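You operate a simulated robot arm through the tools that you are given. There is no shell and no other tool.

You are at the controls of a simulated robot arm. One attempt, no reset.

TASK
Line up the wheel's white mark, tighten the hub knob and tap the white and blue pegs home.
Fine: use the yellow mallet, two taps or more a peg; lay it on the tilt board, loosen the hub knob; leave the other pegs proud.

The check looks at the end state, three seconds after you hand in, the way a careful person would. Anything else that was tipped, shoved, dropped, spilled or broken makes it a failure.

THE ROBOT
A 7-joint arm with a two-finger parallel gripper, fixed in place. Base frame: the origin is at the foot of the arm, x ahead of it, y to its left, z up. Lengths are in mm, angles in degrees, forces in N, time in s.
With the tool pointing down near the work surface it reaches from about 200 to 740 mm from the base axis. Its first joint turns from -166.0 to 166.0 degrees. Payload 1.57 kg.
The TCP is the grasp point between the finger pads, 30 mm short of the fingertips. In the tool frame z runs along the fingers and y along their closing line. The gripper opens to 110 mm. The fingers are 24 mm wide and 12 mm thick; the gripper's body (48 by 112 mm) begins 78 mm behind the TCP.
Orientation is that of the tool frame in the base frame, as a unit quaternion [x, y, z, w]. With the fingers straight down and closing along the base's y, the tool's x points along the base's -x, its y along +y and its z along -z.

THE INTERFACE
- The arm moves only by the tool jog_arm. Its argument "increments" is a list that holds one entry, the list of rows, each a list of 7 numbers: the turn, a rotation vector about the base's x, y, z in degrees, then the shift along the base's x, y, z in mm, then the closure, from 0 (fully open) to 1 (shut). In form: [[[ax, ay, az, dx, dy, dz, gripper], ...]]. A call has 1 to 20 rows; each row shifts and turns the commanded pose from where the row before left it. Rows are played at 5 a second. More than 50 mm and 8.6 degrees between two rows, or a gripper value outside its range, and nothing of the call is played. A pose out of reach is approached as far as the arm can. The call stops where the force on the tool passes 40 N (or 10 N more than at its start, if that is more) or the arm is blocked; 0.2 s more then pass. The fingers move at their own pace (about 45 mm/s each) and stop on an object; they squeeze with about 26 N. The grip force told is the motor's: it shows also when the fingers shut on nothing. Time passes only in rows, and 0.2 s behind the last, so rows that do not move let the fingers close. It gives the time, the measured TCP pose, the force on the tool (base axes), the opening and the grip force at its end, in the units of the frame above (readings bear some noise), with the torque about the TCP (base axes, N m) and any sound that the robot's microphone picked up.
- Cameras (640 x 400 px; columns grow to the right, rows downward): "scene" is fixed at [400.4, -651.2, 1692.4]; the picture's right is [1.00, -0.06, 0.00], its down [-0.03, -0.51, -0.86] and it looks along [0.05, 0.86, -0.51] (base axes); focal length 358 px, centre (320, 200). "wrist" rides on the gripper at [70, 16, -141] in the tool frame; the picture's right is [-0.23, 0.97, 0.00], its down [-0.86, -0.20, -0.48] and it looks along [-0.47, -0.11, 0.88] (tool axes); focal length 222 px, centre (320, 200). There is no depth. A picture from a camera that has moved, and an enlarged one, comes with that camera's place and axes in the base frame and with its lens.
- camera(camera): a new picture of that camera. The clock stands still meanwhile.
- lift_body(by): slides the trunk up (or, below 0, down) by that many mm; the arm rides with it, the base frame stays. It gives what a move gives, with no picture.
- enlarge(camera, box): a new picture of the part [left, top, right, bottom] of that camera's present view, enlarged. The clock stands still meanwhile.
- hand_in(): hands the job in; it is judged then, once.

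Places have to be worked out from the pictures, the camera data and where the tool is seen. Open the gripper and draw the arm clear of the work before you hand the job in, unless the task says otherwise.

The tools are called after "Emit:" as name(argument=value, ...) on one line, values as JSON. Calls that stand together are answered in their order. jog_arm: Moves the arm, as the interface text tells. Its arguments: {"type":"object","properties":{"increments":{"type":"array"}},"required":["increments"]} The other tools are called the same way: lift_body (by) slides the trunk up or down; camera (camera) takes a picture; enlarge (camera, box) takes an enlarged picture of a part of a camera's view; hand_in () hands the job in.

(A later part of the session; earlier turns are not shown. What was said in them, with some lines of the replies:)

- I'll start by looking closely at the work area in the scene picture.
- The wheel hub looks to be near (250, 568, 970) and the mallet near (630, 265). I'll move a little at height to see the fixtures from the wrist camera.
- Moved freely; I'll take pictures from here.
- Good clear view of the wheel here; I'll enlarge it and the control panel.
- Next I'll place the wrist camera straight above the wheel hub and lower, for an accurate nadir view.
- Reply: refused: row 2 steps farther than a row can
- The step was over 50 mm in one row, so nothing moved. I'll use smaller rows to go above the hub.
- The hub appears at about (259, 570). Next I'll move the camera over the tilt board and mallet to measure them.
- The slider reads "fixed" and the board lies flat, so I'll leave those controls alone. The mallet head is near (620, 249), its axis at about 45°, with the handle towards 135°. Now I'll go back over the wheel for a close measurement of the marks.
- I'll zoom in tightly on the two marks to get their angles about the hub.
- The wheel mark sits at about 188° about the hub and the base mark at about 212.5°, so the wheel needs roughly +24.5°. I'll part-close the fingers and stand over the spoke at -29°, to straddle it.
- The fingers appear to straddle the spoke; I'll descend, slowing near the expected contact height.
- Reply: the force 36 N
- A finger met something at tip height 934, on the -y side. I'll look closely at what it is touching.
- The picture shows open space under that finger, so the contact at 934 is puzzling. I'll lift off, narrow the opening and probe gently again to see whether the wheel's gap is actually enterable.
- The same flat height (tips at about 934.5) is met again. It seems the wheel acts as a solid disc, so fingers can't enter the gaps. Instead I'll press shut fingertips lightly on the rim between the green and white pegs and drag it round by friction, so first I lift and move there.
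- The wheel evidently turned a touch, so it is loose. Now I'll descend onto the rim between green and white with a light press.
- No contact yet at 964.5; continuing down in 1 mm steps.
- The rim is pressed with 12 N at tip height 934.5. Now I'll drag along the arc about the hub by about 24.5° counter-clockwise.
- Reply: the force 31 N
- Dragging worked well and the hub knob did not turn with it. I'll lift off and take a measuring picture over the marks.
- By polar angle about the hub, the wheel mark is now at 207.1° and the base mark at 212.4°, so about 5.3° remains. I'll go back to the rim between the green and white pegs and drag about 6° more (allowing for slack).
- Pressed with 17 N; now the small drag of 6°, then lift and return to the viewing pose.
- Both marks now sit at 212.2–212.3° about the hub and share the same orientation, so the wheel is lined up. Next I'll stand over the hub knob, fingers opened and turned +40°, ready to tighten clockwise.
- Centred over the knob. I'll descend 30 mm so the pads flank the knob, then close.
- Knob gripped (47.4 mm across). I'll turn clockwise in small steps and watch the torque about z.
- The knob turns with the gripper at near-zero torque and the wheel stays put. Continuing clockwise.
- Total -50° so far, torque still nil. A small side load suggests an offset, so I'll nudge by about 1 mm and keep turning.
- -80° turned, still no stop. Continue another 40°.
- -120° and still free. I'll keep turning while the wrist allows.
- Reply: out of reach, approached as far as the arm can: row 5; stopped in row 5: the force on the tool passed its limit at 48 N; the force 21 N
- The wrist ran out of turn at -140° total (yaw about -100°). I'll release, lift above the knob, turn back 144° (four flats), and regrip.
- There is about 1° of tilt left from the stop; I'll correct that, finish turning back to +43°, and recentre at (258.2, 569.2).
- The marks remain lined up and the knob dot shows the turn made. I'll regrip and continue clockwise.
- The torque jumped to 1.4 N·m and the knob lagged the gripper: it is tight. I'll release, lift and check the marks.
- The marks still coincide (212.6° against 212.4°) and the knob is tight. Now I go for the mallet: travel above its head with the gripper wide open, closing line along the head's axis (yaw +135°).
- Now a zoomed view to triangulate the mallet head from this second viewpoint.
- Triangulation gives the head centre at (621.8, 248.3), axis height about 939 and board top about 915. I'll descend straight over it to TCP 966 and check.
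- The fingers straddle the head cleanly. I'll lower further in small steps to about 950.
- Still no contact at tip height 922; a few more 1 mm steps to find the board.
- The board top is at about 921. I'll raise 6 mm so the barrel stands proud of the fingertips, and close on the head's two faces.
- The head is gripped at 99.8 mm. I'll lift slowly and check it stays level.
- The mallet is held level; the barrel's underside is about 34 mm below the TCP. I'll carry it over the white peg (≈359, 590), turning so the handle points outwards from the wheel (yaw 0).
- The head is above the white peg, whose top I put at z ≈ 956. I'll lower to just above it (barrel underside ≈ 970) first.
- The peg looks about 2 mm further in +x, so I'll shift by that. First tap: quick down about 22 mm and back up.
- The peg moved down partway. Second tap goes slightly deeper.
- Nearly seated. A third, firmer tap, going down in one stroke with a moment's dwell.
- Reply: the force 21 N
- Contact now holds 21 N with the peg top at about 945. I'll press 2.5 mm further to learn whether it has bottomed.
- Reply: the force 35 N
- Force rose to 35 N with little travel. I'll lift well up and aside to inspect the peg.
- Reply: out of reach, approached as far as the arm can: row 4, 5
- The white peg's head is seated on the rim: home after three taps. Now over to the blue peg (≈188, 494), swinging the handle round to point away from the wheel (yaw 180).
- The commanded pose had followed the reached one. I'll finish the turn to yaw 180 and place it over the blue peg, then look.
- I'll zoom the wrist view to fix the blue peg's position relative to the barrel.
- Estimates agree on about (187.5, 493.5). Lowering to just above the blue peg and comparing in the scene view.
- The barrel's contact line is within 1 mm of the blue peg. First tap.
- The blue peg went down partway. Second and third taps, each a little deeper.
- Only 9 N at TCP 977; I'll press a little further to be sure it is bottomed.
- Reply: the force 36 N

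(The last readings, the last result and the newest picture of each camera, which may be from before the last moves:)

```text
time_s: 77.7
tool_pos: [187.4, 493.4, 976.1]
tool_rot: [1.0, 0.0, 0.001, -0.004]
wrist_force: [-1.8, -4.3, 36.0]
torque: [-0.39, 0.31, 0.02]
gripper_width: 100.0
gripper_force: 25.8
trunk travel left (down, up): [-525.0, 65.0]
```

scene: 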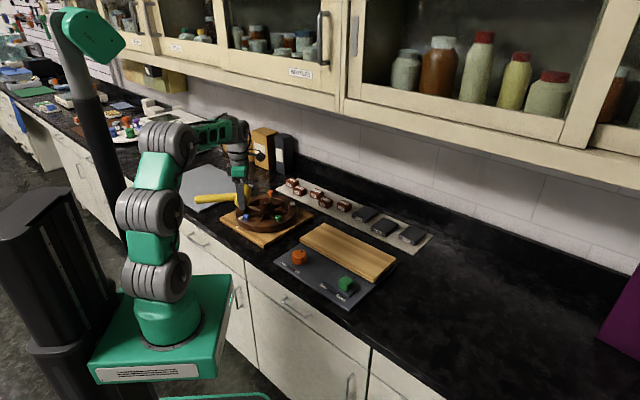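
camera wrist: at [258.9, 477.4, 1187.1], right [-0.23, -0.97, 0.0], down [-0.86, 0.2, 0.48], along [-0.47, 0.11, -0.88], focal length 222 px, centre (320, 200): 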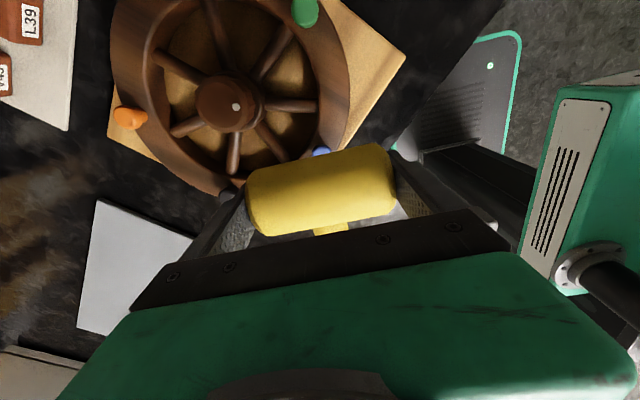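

Force rose to 36 N with only 1 mm travel, so it is bottomed. I'll lift and move aside to inspect.

Emit:
jog_arm(increments=[[[0, 0, 0, 0, 0, 8, 0.5], [0, 0, 0, 0, 0, 25, 0.5], [0, 0, 0, 0, 0, 30, 0.5], [0, 0, 0, -25, 25, 20, 0.5], [0, 0, 0, -25, 25, 0, 0.5], [0, 0, 0, 0, 0, 0, 0.5]]])

Emit:
enlarge(camera="scene", box=[225, 175, 315, 240])

Emit:
enlarge(camera="scene", box=[225, 205, 265, 235])

Emit:
camera(camera="wrist")

```text
time_s: 79.1
tool_pos: [137.4, 544.8, 1054.7]
tool_rot: [1.0, 0.0, 0.0, 0.0]
wrist_force: [0.2, -0.4, -2.8]
torque: [0.0, -0.13, -0.04]
gripper_width: 99.7
gripper_force: 25.5
trunk travel left (down, up): [-525.0, 65.0]
```

```text
6.15 times, centred on (270, 208) of scene
camera zoom: at [400.4, -651.2, 1692.4], right [1.0, -0.06, 0.0], down [-0.03, -0.51, -0.86], along [0.05, 0.86, -0.51], focal length 2200 px, centre (628, 154)
```

zoom: 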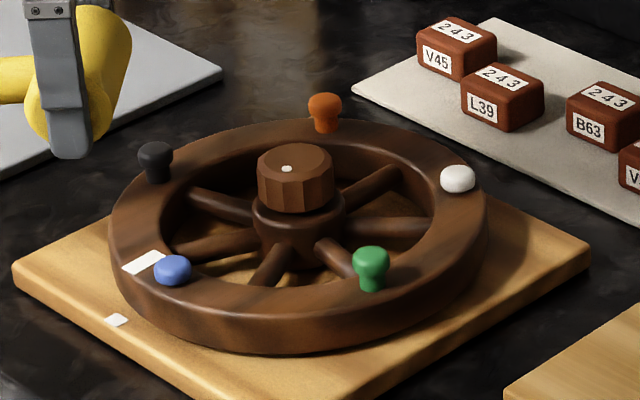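

```text
13.33 times, centred on (245, 220) of scene
camera zoom: at [400.4, -651.2, 1692.4], right [1.0, -0.06, 0.0], down [-0.03, -0.51, -0.86], along [0.05, 0.86, -0.51], focal length 4768 px, centre (1320, -67)
```

zoom: 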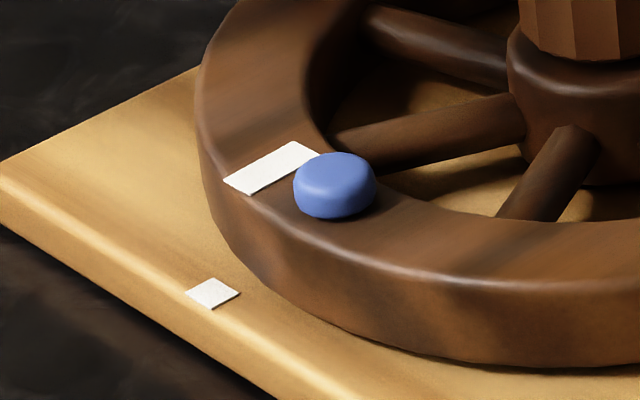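

```text
taken
camera wrist: at [207.5, 528.9, 1196.1], right [-0.23, -0.97, 0.0], down [-0.85, 0.2, 0.48], along [-0.47, 0.11, -0.88], focal length 222 px, centre (320, 200)
```

wrist: 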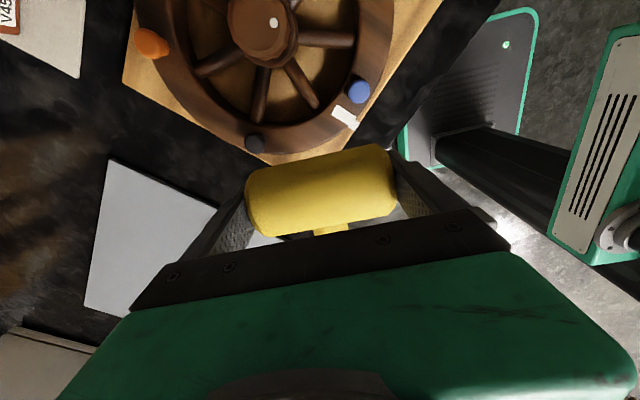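

Both white and blue pegs are home and the green, orange and black ones remain proud. Now I carry the mallet back above the tilt board, to the same pose it was picked from.

Emit:
jog_arm(increments=[[[0, 0, 0, 0, 0, 15, 0.5], [0, 0, -2.483, 26.93, -16.48, 0, 0.5], [0, 0, -2.483, 26.93, -16.48, 0, 0.5], [0, 0, -2.483, 26.93, -16.48, 0, 0.5], [0, 0, -2.483, 26.93, -16.48, 0, 0.5], [0, 0, -2.483, 26.93, -16.48, 0, 0.5], [0, 0, -2.483, 26.93, -16.48, 0, 0.5], [0, 0, -2.483, 26.93, -16.48, 0, 0.5], [0, 0, -2.483, 26.93, -16.48, 0, 0.5], [0, 0, -2.483, 26.93, -16.48, 0, 0.5], [0, 0, -2.483, 26.93, -16.48, 0, 0.5], [0, 0, -2.483, 26.93, -16.48, 0, 0.5], [0, 0, -2.483, 26.93, -16.48, 0, 0.5], [0, 0, -2.483, 26.93, -16.48, 0, 0.5], [0, 0, -2.483, 26.93, -16.48, 0, 0.5], [0, 0, -2.483, 26.93, -16.48, 0, 0.5], [0, 0, -2.483, 26.93, -16.48, 0, 0.5], [0, 0, -2.483, 26.93, -16.48, 0, 0.5], [0, 0, -2.483, 26.93, -16.48, 0, 0.5], [0, 0, 0, 0, 0, 0, 0.5]]])

Emit:
enlarge(camera="scene", box=[290, 170, 440, 285])

Emit:
camera(camera="wrist")

```text
time_s: 83.3
tool_pos: [620.7, 246.9, 1070.7]
tool_rot: [0.925, -0.381, 0.0, 0.0]
wrist_force: [-0.3, 0.9, -2.0]
torque: [-0.11, -0.09, 0.02]
gripper_width: 99.9
gripper_force: 25.9
trunk travel left (down, up): [-525.0, 65.0]
```

```text
3.48 times, centred on (365, 228) of scene
camera zoom: at [400.4, -651.2, 1692.4], right [1.0, -0.06, 0.0], down [-0.03, -0.51, -0.86], along [0.05, 0.86, -0.51], focal length 1244 px, centre (164, 104)
```

zoom: 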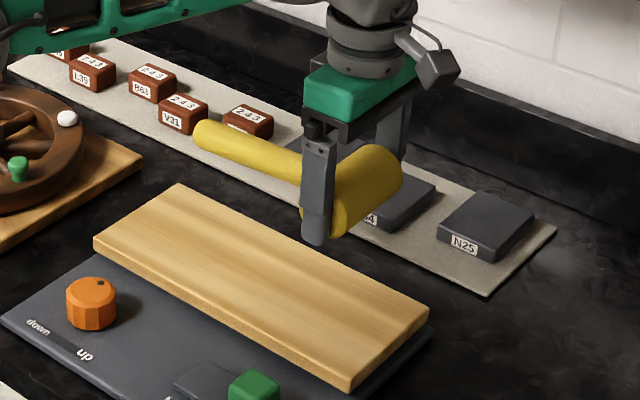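

```text
taken
camera wrist: at [659.0, 186.4, 1210.3], right [-0.85, -0.53, 0.0], down [-0.47, 0.74, 0.48], along [-0.26, 0.41, -0.88], focal length 222 px, centre (320, 200)
```

wrist: 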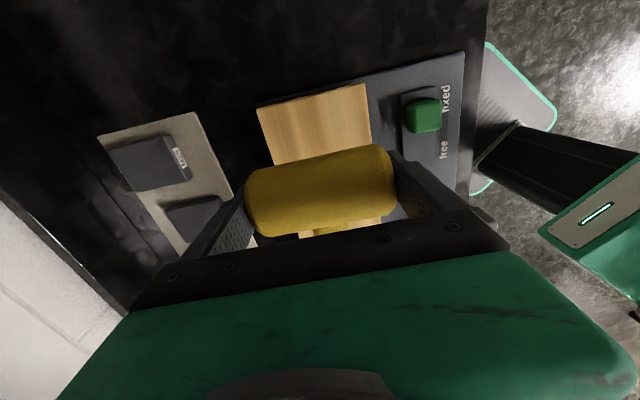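

The mallet is still level in the grip. Lowering over the same spot to TCP 960.

Emit:
jog_arm(increments=[[[0, 0, 0, 1, 1, -30, 0.5], [0, 0, 0, 0, 0, -30, 0.5], [0, 0, 0, 0, 0, -25, 0.5], [0, 0, 0, 0, 0, -15, 0.5], [0, 0, 0, 0, 0, -8, 0.5], [0, 0, 0, 0, 0, 0, 0.5]]])

Emit:
enlarge(camera="scene", box=[310, 200, 420, 285])

```text
time_s: 84.7
tool_pos: [621.6, 248.3, 962.0]
tool_rot: [0.925, -0.38, 0.0, 0.001]
wrist_force: [0.5, 0.6, -2.8]
torque: [-0.07, -0.05, -0.01]
gripper_width: 99.9
gripper_force: 26.0
trunk travel left (down, up): [-525.0, 65.0]
```

```text
4.71 times, centred on (365, 242) of scene
camera zoom: at [400.4, -651.2, 1692.4], right [1.0, -0.06, 0.0], down [-0.03, -0.51, -0.86], along [0.05, 0.86, -0.51], focal length 1683 px, centre (108, 0)
```

zoom: 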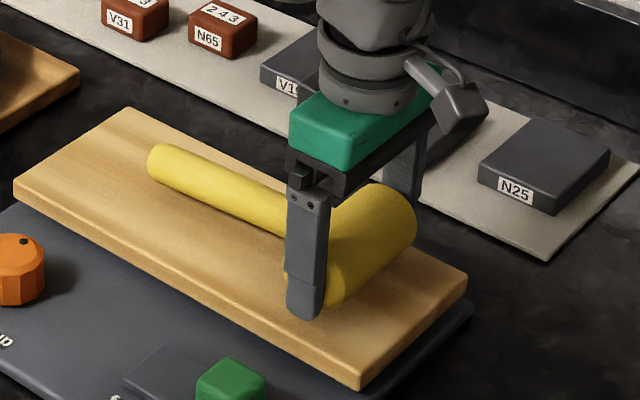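

Just above the board. Small steps down until the board takes the load.

Emit:
jog_arm(increments=[[[0, 0, 0, 0, 0, -2, 0.5], [0, 0, 0, 0, 0, -2, 0.5], [0, 0, 0, 0, 0, -1.5, 0.5], [0, 0, 0, 0, 0, -1.5, 0.5], [0, 0, 0, 0, 0, 0, 0.5]]])

```text
time_s: 85.9
tool_pos: [621.9, 247.3, 955.8]
tool_rot: [0.925, -0.38, -0.001, -0.001]
wrist_force: [1.0, -0.7, -3.5]
torque: [-0.05, -0.01, 0.0]
gripper_width: 99.6
gripper_force: 25.5
trunk travel left (down, up): [-525.0, 65.0]
```

Not yet touching; continuing in 1 mm steps.

Emit:
jog_arm(increments=[[[0, 0, 0, 0, 0, -1, 0.5], [0, 0, 0, 0, 0, -1, 0.5], [0, 0, 0, 0, 0, -1, 0.5], [0, 0, 0, 0, 0, 0, 0.5]]])

Emit:
enlarge(camera="scene", box=[310, 200, 420, 285])

```text
time_s: 86.9
tool_pos: [621.4, 247.4, 952.2]
tool_rot: [0.925, -0.38, 0.0, 0.0]
wrist_force: [0.2, -0.3, -3.3]
torque: [-0.05, -0.05, -0.04]
gripper_width: 99.6
gripper_force: 26.0
trunk travel left (down, up): [-525.0, 65.0]
```

```text
4.71 times, centred on (365, 242) of scene
camera zoom: at [400.4, -651.2, 1692.4], right [1.0, -0.06, 0.0], down [-0.03, -0.51, -0.86], along [0.05, 0.86, -0.51], focal length 1683 px, centre (108, 0)
```

zoom: 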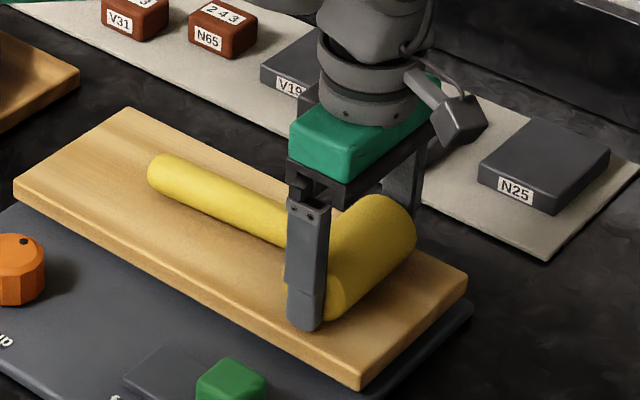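

Still hanging; the mallet has slid up a little in the grip. I'll go 1.5 mm more and look for contact.

Emit:
jog_arm(increments=[[[0, 0, 0, 0, 0, -0.8, 0.5], [0, 0, 0, 0, 0, -0.8, 0.5], [0, 0, 0, 0, 0, 0, 0.5]]])

```text
time_s: 87.7
tool_pos: [621.8, 248.0, 951.3]
tool_rot: [0.925, -0.38, 0.0, 0.0]
wrist_force: [-1.6, -0.7, -0.9]
torque: [0.04, -0.08, 0.07]
gripper_width: 99.9
gripper_force: 26.2
trunk travel left (down, up): [-525.0, 65.0]
```

Board contact is just taking the load. I'll open the fingers gently and see how it rests.

Emit:
jog_arm(increments=[[[0, 0, 0, 0, 0, 0, 0.08], [0, 0, 0, 0, 0, 0, 0.05], [0, 0, 0, 0, 0, 0, 0.02], [0, 0, 0, 0, 0, 0, 0], [0, 0, 0, 0, 0, 0, 0]]])

Emit:
enlarge(camera="scene", box=[310, 200, 420, 285])

Emit:
camera(camera="wrist")

```text
time_s: 88.9
tool_pos: [622.8, 247.3, 951.3]
tool_rot: [0.925, -0.38, 0.0, 0.0]
wrist_force: [0.0, 0.6, -0.1]
torque: [0.02, -0.01, 0.0]
gripper_width: 109.9
gripper_force: 0.0
trunk travel left (down, up): [-525.0, 65.0]
```

```text
4.71 times, centred on (365, 242) of scene
camera zoom: at [400.4, -651.2, 1692.4], right [1.0, -0.06, 0.0], down [-0.03, -0.51, -0.86], along [0.05, 0.86, -0.51], focal length 1683 px, centre (108, 0)
```

zoom: 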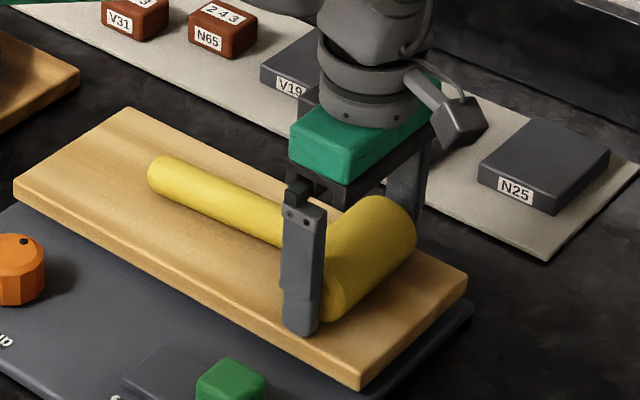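

```text
taken
camera wrist: at [660.2, 187.0, 1091.3], right [-0.85, -0.53, 0.0], down [-0.47, 0.74, 0.48], along [-0.25, 0.41, -0.88], focal length 222 px, centre (320, 200)
```

wrist: 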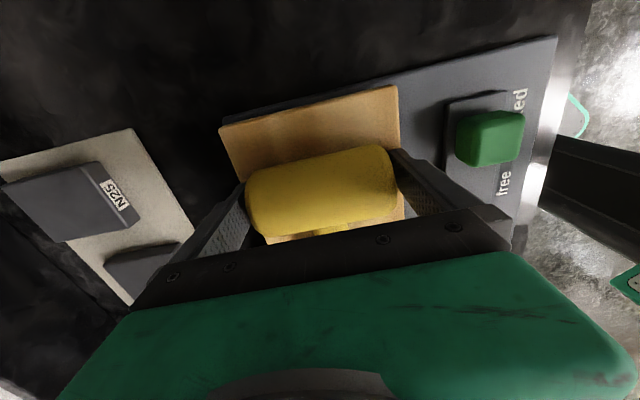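

The mallet rests on the board. I'll rise straight up slowly and confirm it stays.

Emit:
jog_arm(increments=[[[0, 0, 0, -0.5, 0.3, 4, 0], [0, 0, 0, 0, 0, 8, 0], [0, 0, 0, 0, 0, 15, 0], [0, 0, 0, 0, 0, 25, 0], [0, 0, 0, 0, 0, 40, 0], [0, 0, 0, 0, 0, 30, 0], [0, 0, 0, 0, 0, 0, 0]]])

Emit:
enlarge(camera="scene", box=[310, 200, 420, 285])

Emit:
camera(camera="wrist")

```text
time_s: 90.5
tool_pos: [622.2, 248.0, 1074.6]
tool_rot: [0.925, -0.38, 0.0, 0.0]
wrist_force: [-1.0, -0.5, -0.3]
torque: [-0.04, -0.02, 0.0]
gripper_width: 110.0
gripper_force: 0.0
trunk travel left (down, up): [-525.0, 65.0]
```

```text
4.71 times, centred on (365, 242) of scene
camera zoom: at [400.4, -651.2, 1692.4], right [1.0, -0.06, 0.0], down [-0.03, -0.51, -0.86], along [0.05, 0.86, -0.51], focal length 1683 px, centre (108, 0)
```

zoom: 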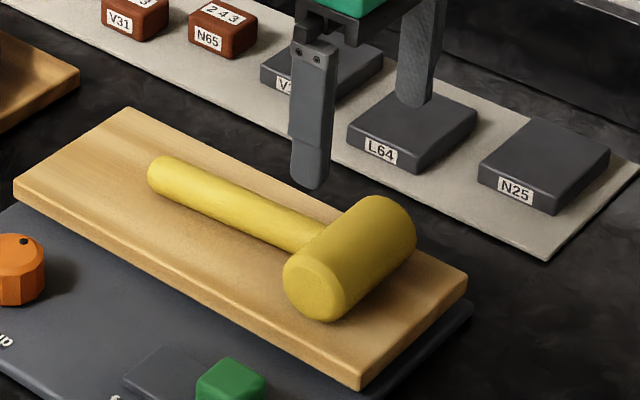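

```text
taken
camera wrist: at [659.1, 187.4, 1214.5], right [-0.85, -0.53, 0.0], down [-0.47, 0.74, 0.48], along [-0.25, 0.41, -0.88], focal length 222 px, centre (320, 200)
```

wrist: 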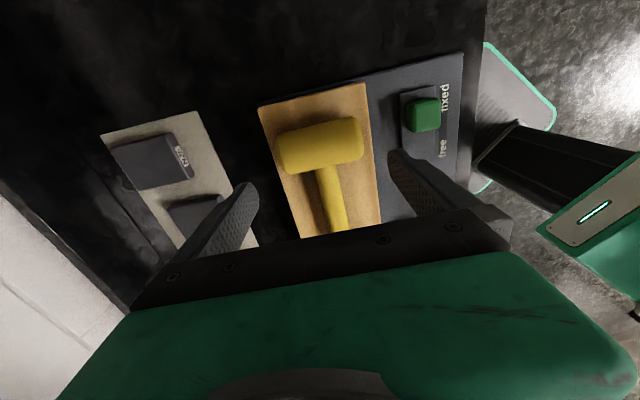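

The mallet is lying on the board as before. Now I return to the hub to loosen the knob, turning the wrist back to yaw 0 on the way.

Emit:
jog_arm(increments=[[[0, 0, -7.517, -20.22, 17.84, 0, 0.3], [0, 0, -7.517, -20.22, 17.84, 0, 0.3], [0, 0, -7.517, -20.22, 17.84, 0, 0.3], [0, 0, -7.517, -20.22, 17.84, 0, 0.3], [0, 0, -7.517, -20.22, 17.84, 0, 0.3], [0, 0, -7.517, -20.22, 17.84, 0, 0.3], [0, 0, -7.517, -20.22, 17.84, 0, 0.3], [0, 0, -7.517, -20.22, 17.84, 0, 0.3], [0, 0, -7.517, -20.22, 17.84, 0, 0.3], [0, 0, -7.517, -20.22, 17.84, 0, 0.3], [0, 0, -7.517, -20.22, 17.84, 0, 0.3], [0, 0, -7.517, -20.22, 17.84, 0, 0.3], [0, 0, -7.517, -20.22, 17.84, 0, 0.3], [0, 0, -7.517, -20.22, 17.84, 0, 0.3], [0, 0, -7.517, -20.22, 17.84, 0, 0.3], [0, 0, -7.517, -20.22, 17.84, 0, 0.3], [0, 0, -7.517, -20.22, 17.84, -20, 0.3], [0, 0, -7.517, -20.22, 17.84, -15, 0.3], [0, 0, 0, 0, 0, 0, 0.3]]])

Emit:
enlarge(camera="wrist", box=[200, 0, 480, 200])

Emit:
enlarge(camera="wrist", box=[300, 100, 380, 160])

```text
time_s: 94.5
tool_pos: [257.4, 569.2, 1039.3]
tool_rot: [0.001, 1.0, 0.0, 0.0]
wrist_force: [-0.4, -0.3, -0.1]
torque: [0.01, 0.01, 0.02]
gripper_width: 77.0
gripper_force: 0.1
trunk travel left (down, up): [-525.0, 65.0]
```

```text
2.00 times, centred on (340, 100) of wrist
camera zoom: at [187.6, 585.6, 1179.0], right [0.23, 0.97, 0.0], down [0.85, -0.2, 0.48], along [0.47, -0.11, -0.88], focal length 444 px, centre (280, 400)
```

zoom: 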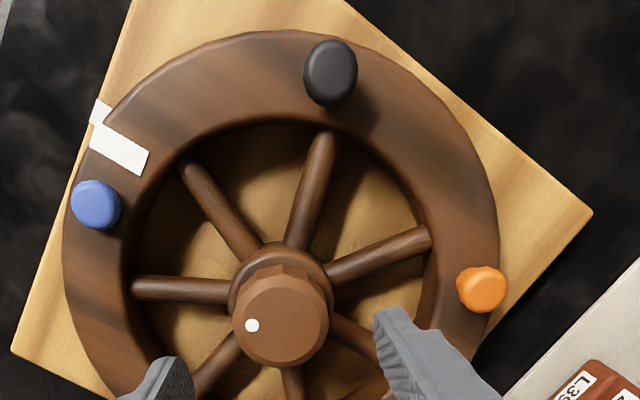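

```text
6.67 times, centred on (340, 130) of wrist
camera zoom: at [187.6, 585.6, 1179.0], right [0.23, 0.97, 0.0], down [0.85, -0.2, 0.48], along [0.47, -0.11, -0.88], focal length 1481 px, centre (187, 667)
```

zoom: 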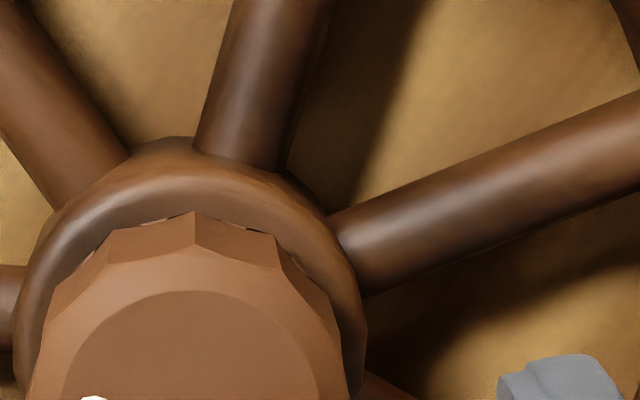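

The dot is now at about -95° against 40° originally, so tightening was about 135°. I'll turn the wrist to yaw -59° (aligned with the knob's flats), lower and grip.

Emit:
jog_arm(increments=[[[0, 0, -7.4, 0.2, 0, 0, 0.3], [0, 0, -7.4, 0.2, 0, 0, 0.3], [0, 0, -7.4, 0.2, 0, -5, 0.3], [0, 0, -7.4, 0, 0, -5, 0.3], [0, 0, -7.4, 0, 0, -5, 0.3], [0, 0, -7.4, 0, 0, -5, 0.3], [0, 0, -7.4, 0, 0, -5, 0.3], [0, 0, -7.4, 0, 0, -5, 0.3], [0, 0, 0, 0, 0, -12, 0.3], [0, 0, 0, 0, 0, -10, 0.3], [0, 0, 0, 0, 0, -5, 0.3], [0, 0, 0, 0, 0, 0, 0.45], [0, 0, 0, 0, 0, 0, 0.65], [0, 0, 0, 0, 0, 0, 0.65], [0, 0, 0, 0, 0, 0, 0.65]]])

Emit:
enlarge(camera="wrist", box=[160, 0, 480, 240])

```text
time_s: 97.7
tool_pos: [257.9, 568.4, 980.1]
tool_rot: [0.495, 0.869, -0.001, 0.0]
wrist_force: [3.0, 1.7, -1.2]
torque: [0.25, -0.16, 0.01]
gripper_width: 46.3
gripper_force: 31.8
trunk travel left (down, up): [-525.0, 65.0]
```

```text
1.67 times, centred on (320, 120) of wrist
camera zoom: at [236.7, 637.0, 1121.3], right [0.95, 0.3, 0.0], down [0.27, -0.84, 0.48], along [0.14, -0.46, -0.88], focal length 370 px, centre (320, 333)
```

zoom: 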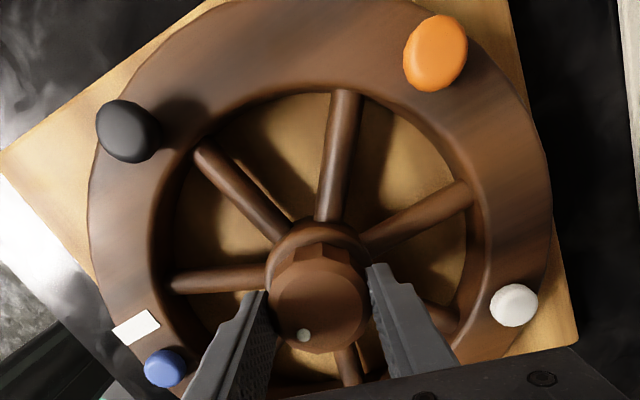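

Gripped well. Turning counter-clockwise, first 20°, watching the wheel.

Emit:
jog_arm(increments=[[[0, 0, 5, 0, 0, 0, 0.65], [0, 0, 5, 0, 0, 0, 0.65], [0, 0, 5, 0, 0, 0, 0.65], [0, 0, 5, 0, 0, 0, 0.65], [0, 0, 0, 0, 0, 0, 0.65]]])

Emit:
enlarge(camera="wrist", box=[160, 0, 480, 240])

Emit:
enlarge(camera="scene", box=[225, 175, 315, 240])

```text
time_s: 98.9
tool_pos: [258.2, 568.6, 981.4]
tool_rot: [0.336, 0.942, 0.0, -0.001]
wrist_force: [1.2, 4.0, -0.7]
torque: [0.45, 0.01, -0.01]
gripper_width: 46.2
gripper_force: 45.0
trunk travel left (down, up): [-525.0, 65.0]
```

```text
1.67 times, centred on (320, 120) of wrist
camera zoom: at [214.8, 625.6, 1121.3], right [0.79, 0.61, 0.0], down [0.54, -0.69, 0.48], along [0.29, -0.38, -0.88], focal length 370 px, centre (320, 333)
```

zoom: 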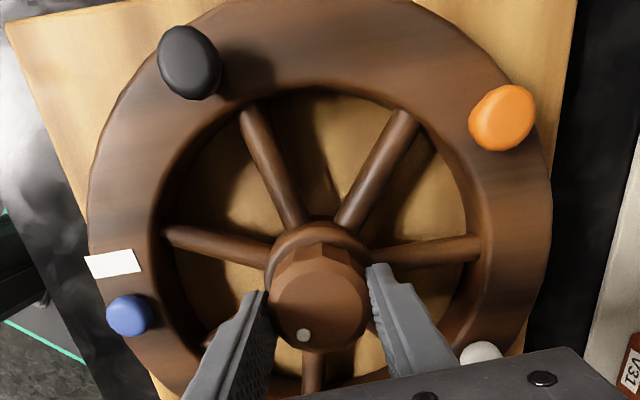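

```text
6.15 times, centred on (270, 208) of scene
camera zoom: at [400.4, -651.2, 1692.4], right [1.0, -0.06, 0.0], down [-0.03, -0.51, -0.86], along [0.05, 0.86, -0.51], focal length 2200 px, centre (628, 154)
```

zoom: 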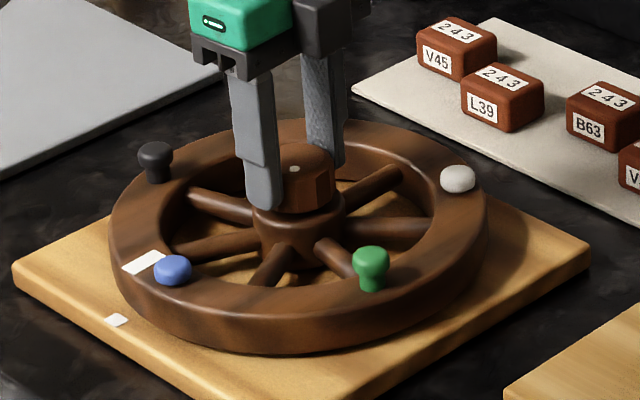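

The knob follows freely and the wheel has not moved. I'll continue to unscrew, another 90°.

Emit:
jog_arm(increments=[[[0, 0, 5, 0, 0, 0, 0.65], [0, 0, 5, 0, 0, 0, 0.65], [0, 0, 5, 0, 0, 0, 0.65], [0, 0, 5, 0, 0, 0, 0.65], [0, 0, 5, 0, 0, 0, 0.65], [0, 0, 5, 0, 0, 0, 0.65], [0, 0, 5, 0, 0, 0, 0.65], [0, 0, 5, 0, 0, 0, 0.65], [0, 0, 5, 0, 0, 0, 0.65], [0, 0, 5, 0, 0, 0, 0.65], [0, 0, 5, 0, 0, 0, 0.65], [0, 0, 5, 0, 0, 0, 0.65], [0, 0, 5, 0, 0, 0, 0.65], [0, 0, 5, 0, 0, 0, 0.65], [0, 0, 5, 0, 0, 0, 0.65], [0, 0, 5, 0, 0, 0, 0.65], [0, 0, 5, 0, 0, 0, 0.65], [0, 0, 5, 0, 0, 0, 0.65], [0, 0, 0, 0, 0, 0, 0.65]]])

Emit:
enlarge(camera="wrist", box=[160, 0, 480, 240])

```text
time_s: 102.9
tool_pos: [258.4, 569.7, 982.2]
tool_rot: [-0.429, 0.903, 0.001, -0.001]
wrist_force: [0.9, 8.9, -0.4]
torque: [0.02, 0.13, 0.01]
gripper_width: 45.9
gripper_force: 44.9
trunk travel left (down, up): [-525.0, 65.0]
```

```text
1.67 times, centred on (320, 120) of wrist
camera zoom: at [201.8, 526.3, 1121.4], right [-0.61, 0.79, 0.0], down [0.69, 0.54, 0.48], along [0.38, 0.29, -0.88], focal length 370 px, centre (320, 333)
```

zoom: 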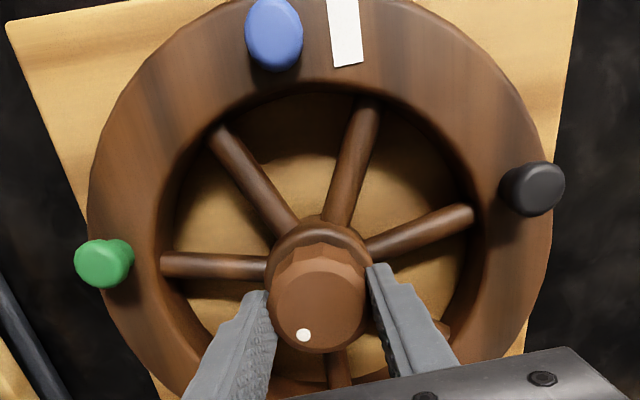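

110° loosened with no torque. Another 25° brings it to its original loose angle.

Emit:
jog_arm(increments=[[[0, 0, 5, 0, 0, 0, 0.65], [0, 0, 5, 0, 0, 0, 0.65], [0, 0, 5, 0, 0, 0, 0.65], [0, 0, 5, 0, 0, 0, 0.65], [0, 0, 5, 0, 0, 0, 0.65], [0, 0, 0, 0, 0, 0, 0.65]]])

```text
time_s: 104.3
tool_pos: [258.4, 570.3, 981.2]
tool_rot: [-0.615, 0.789, 0.0, 0.0]
wrist_force: [-2.2, 15.0, 0.9]
torque: [0.36, 0.31, -0.01]
gripper_width: 46.4
gripper_force: 44.9
trunk travel left (down, up): [-525.0, 65.0]
```

Now open, lift clear, and go to the viewing pose over the marks.

Emit:
jog_arm(increments=[[[0, 0, 0, 0, 0, 0, 0.5], [0, 0, 0, 0, 0, 0, 0.4], [0, 0, 0, 0, 0, 0, 0.3], [0, 0, 0, 0, 0, 0, 0.3], [0, 0, 0, 0, 0, 10, 0.3], [0, 0, 0, 0, 0, 20, 0.3], [0, 0, -8, 0, 0, 30, 0.3], [0, 0, -8, 0, 0, 30, 0.3], [0, 0, -8, -4, -10, 0, 0.3], [0, 0, -8, -4, -10, 0, 0.5], [0, 0, -8, -4, -10, 0, 0.6], [0, 0, -8, -4, -10, 0, 0.8], [0, 0, -8, -4, -10, 0, 0.8], [0, 0, -8, -3, -5, 0, 0.8], [0, 0, -8, 0, 0, 0, 0.8], [0, 0, -4, 0, 0, 0, 0.8], [0, 0, 0, 0, 0, 0, 0.8]]])

Emit:
enlarge(camera="wrist", box=[200, 0, 440, 150])

Emit:
enlarge(camera="scene", box=[225, 175, 315, 240])

Emit:
camera(camera="wrist")

```text
time_s: 107.9
tool_pos: [235.8, 513.5, 1070.6]
tool_rot: [0.002, 1.0, 0.0, 0.0]
wrist_force: [-0.5, -0.6, -0.6]
torque: [-0.01, 0.02, -0.03]
gripper_width: 22.0
gripper_force: 0.0
trunk travel left (down, up): [-525.0, 65.0]
```

```text
2.67 times, centred on (320, 75) of wrist
camera zoom: at [165.9, 530.3, 1211.5], right [0.23, 0.97, 0.0], down [0.85, -0.2, 0.48], along [0.47, -0.11, -0.88], focal length 592 px, centre (320, 533)
```

zoom: 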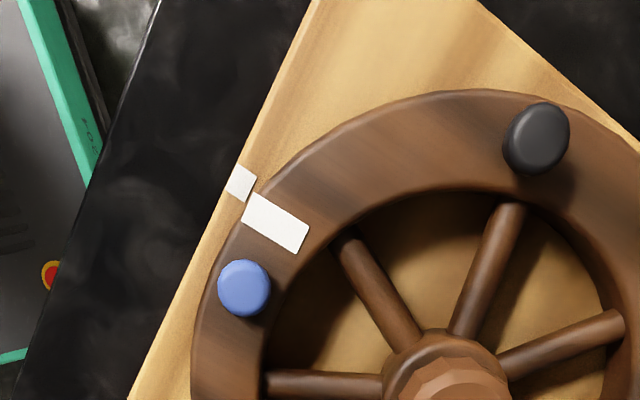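

```text
6.15 times, centred on (270, 208) of scene
camera zoom: at [400.4, -651.2, 1692.4], right [1.0, -0.06, 0.0], down [-0.03, -0.51, -0.86], along [0.05, 0.86, -0.51], focal length 2200 px, centre (628, 154)
```

zoom: 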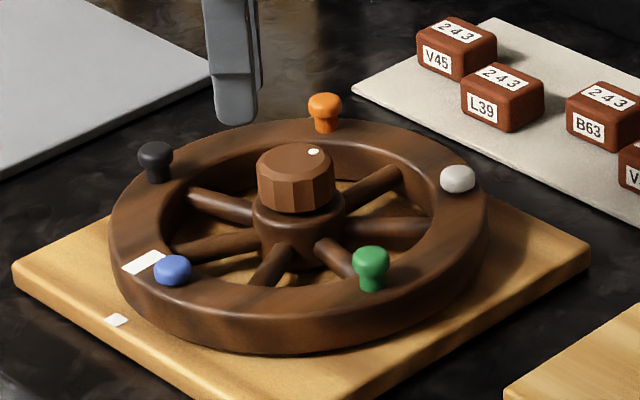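

```text
taken
camera wrist: at [165.9, 530.3, 1211.5], right [0.23, 0.97, 0.0], down [0.85, -0.2, 0.48], along [0.47, -0.11, -0.88], focal length 222 px, centre (320, 200)
```

wrist: 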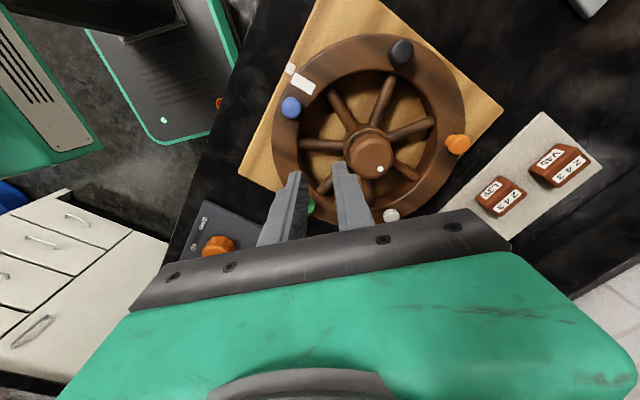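

Everything holds: marks aligned (212.3° against 212.5°), knob back at its loose angle, white and blue home, other pegs proud. I'll open the gripper and draw the arm up and away, then take a last look.

Emit:
jog_arm(increments=[[[0, 0, 0, 0, 0, 40, 0.8], [0, 0, 0, 0, 0, 40, 0.4], [0, 0, 0, 0, 0, 40, 0], [0, 0, 0, -30, -5, 30, 0], [0, 0, 0, -40, -8, 15, 0], [0, 0, 0, -40, -8, 10, 0], [0, 0, 0, -40, -8, 5, 0], [0, 0, 0, -20, -5, 0, 0], [0, 0, 0, 0, 0, 0, 0]]])

Emit:
camera(camera="scene")

Emit:
enlarge(camera="scene", box=[210, 165, 330, 245])

Emit:
enlarge(camera="scene", box=[260, 170, 440, 310])

```text
time_s: 109.9
tool_pos: [66.0, 479.1, 1251.4]
tool_rot: [0.003, 1.0, 0.0, -0.001]
wrist_force: [-0.1, -0.2, 0.2]
torque: [-0.03, 0.0, 0.03]
gripper_width: 109.8
gripper_force: 0.0
trunk travel left (down, up): [-525.0, 65.0]
```

```text
taken
```

scene: 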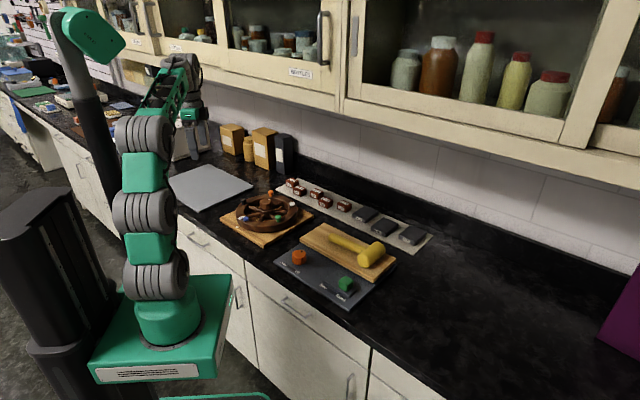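

```text
5.00 times, centred on (270, 205) of scene
camera zoom: at [400.4, -651.2, 1692.4], right [1.0, -0.06, 0.0], down [-0.03, -0.51, -0.86], along [0.05, 0.86, -0.51], focal length 1788 px, centre (570, 175)
```

zoom: 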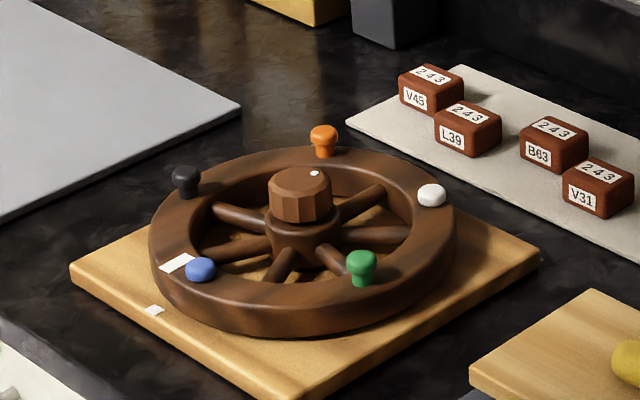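

```text
2.86 times, centred on (350, 240) of scene
camera zoom: at [400.4, -651.2, 1692.4], right [1.0, -0.06, 0.0], down [-0.03, -0.51, -0.86], along [0.05, 0.86, -0.51], focal length 1022 px, centre (234, 86)
```

zoom: 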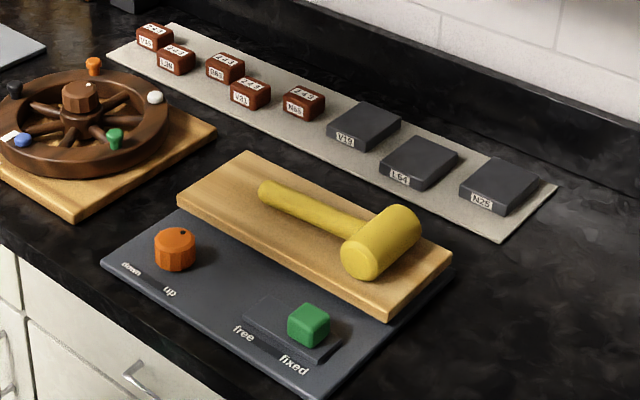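

Final view: the marks are in line and the white and blue pegs are home, with green, orange and black still proud. The mallet lies on the tilt board, the knob is loosened, nothing else was disturbed, and the arm is clear with the gripper open. Handing in.

Emit:
hand_in()

```text
The job is handed in.
```

I handed the job in with every step done as far as the last pictures show; no check result has come back yet.

- **Wheel:** the white mark lines up with the base mark to within about 0.5°. I turned the wheel by pressing on the rim between the green and white pegs, because the fingers could not reach between the spokes.
- **Hub knob:** I tightened it until it stopped, about 135° clockwise. After tapping I turned it back about the same amount, to its original loose angle. The wheel stayed put both times.
- **Pegs:** white and blue are seated on the rim, three taps each with the yellow mallet. I held the mallet by its head and struck with the side of the head rather than its face. Green, orange and black are still proud.
- **Mallet:** it lies on the tilt board where it was picked up. I left the orange up/down knob alone, and the green slider is still at "fixed".

The gripper is open and the arm is clear of the work. Nothing else looks moved or tipped.
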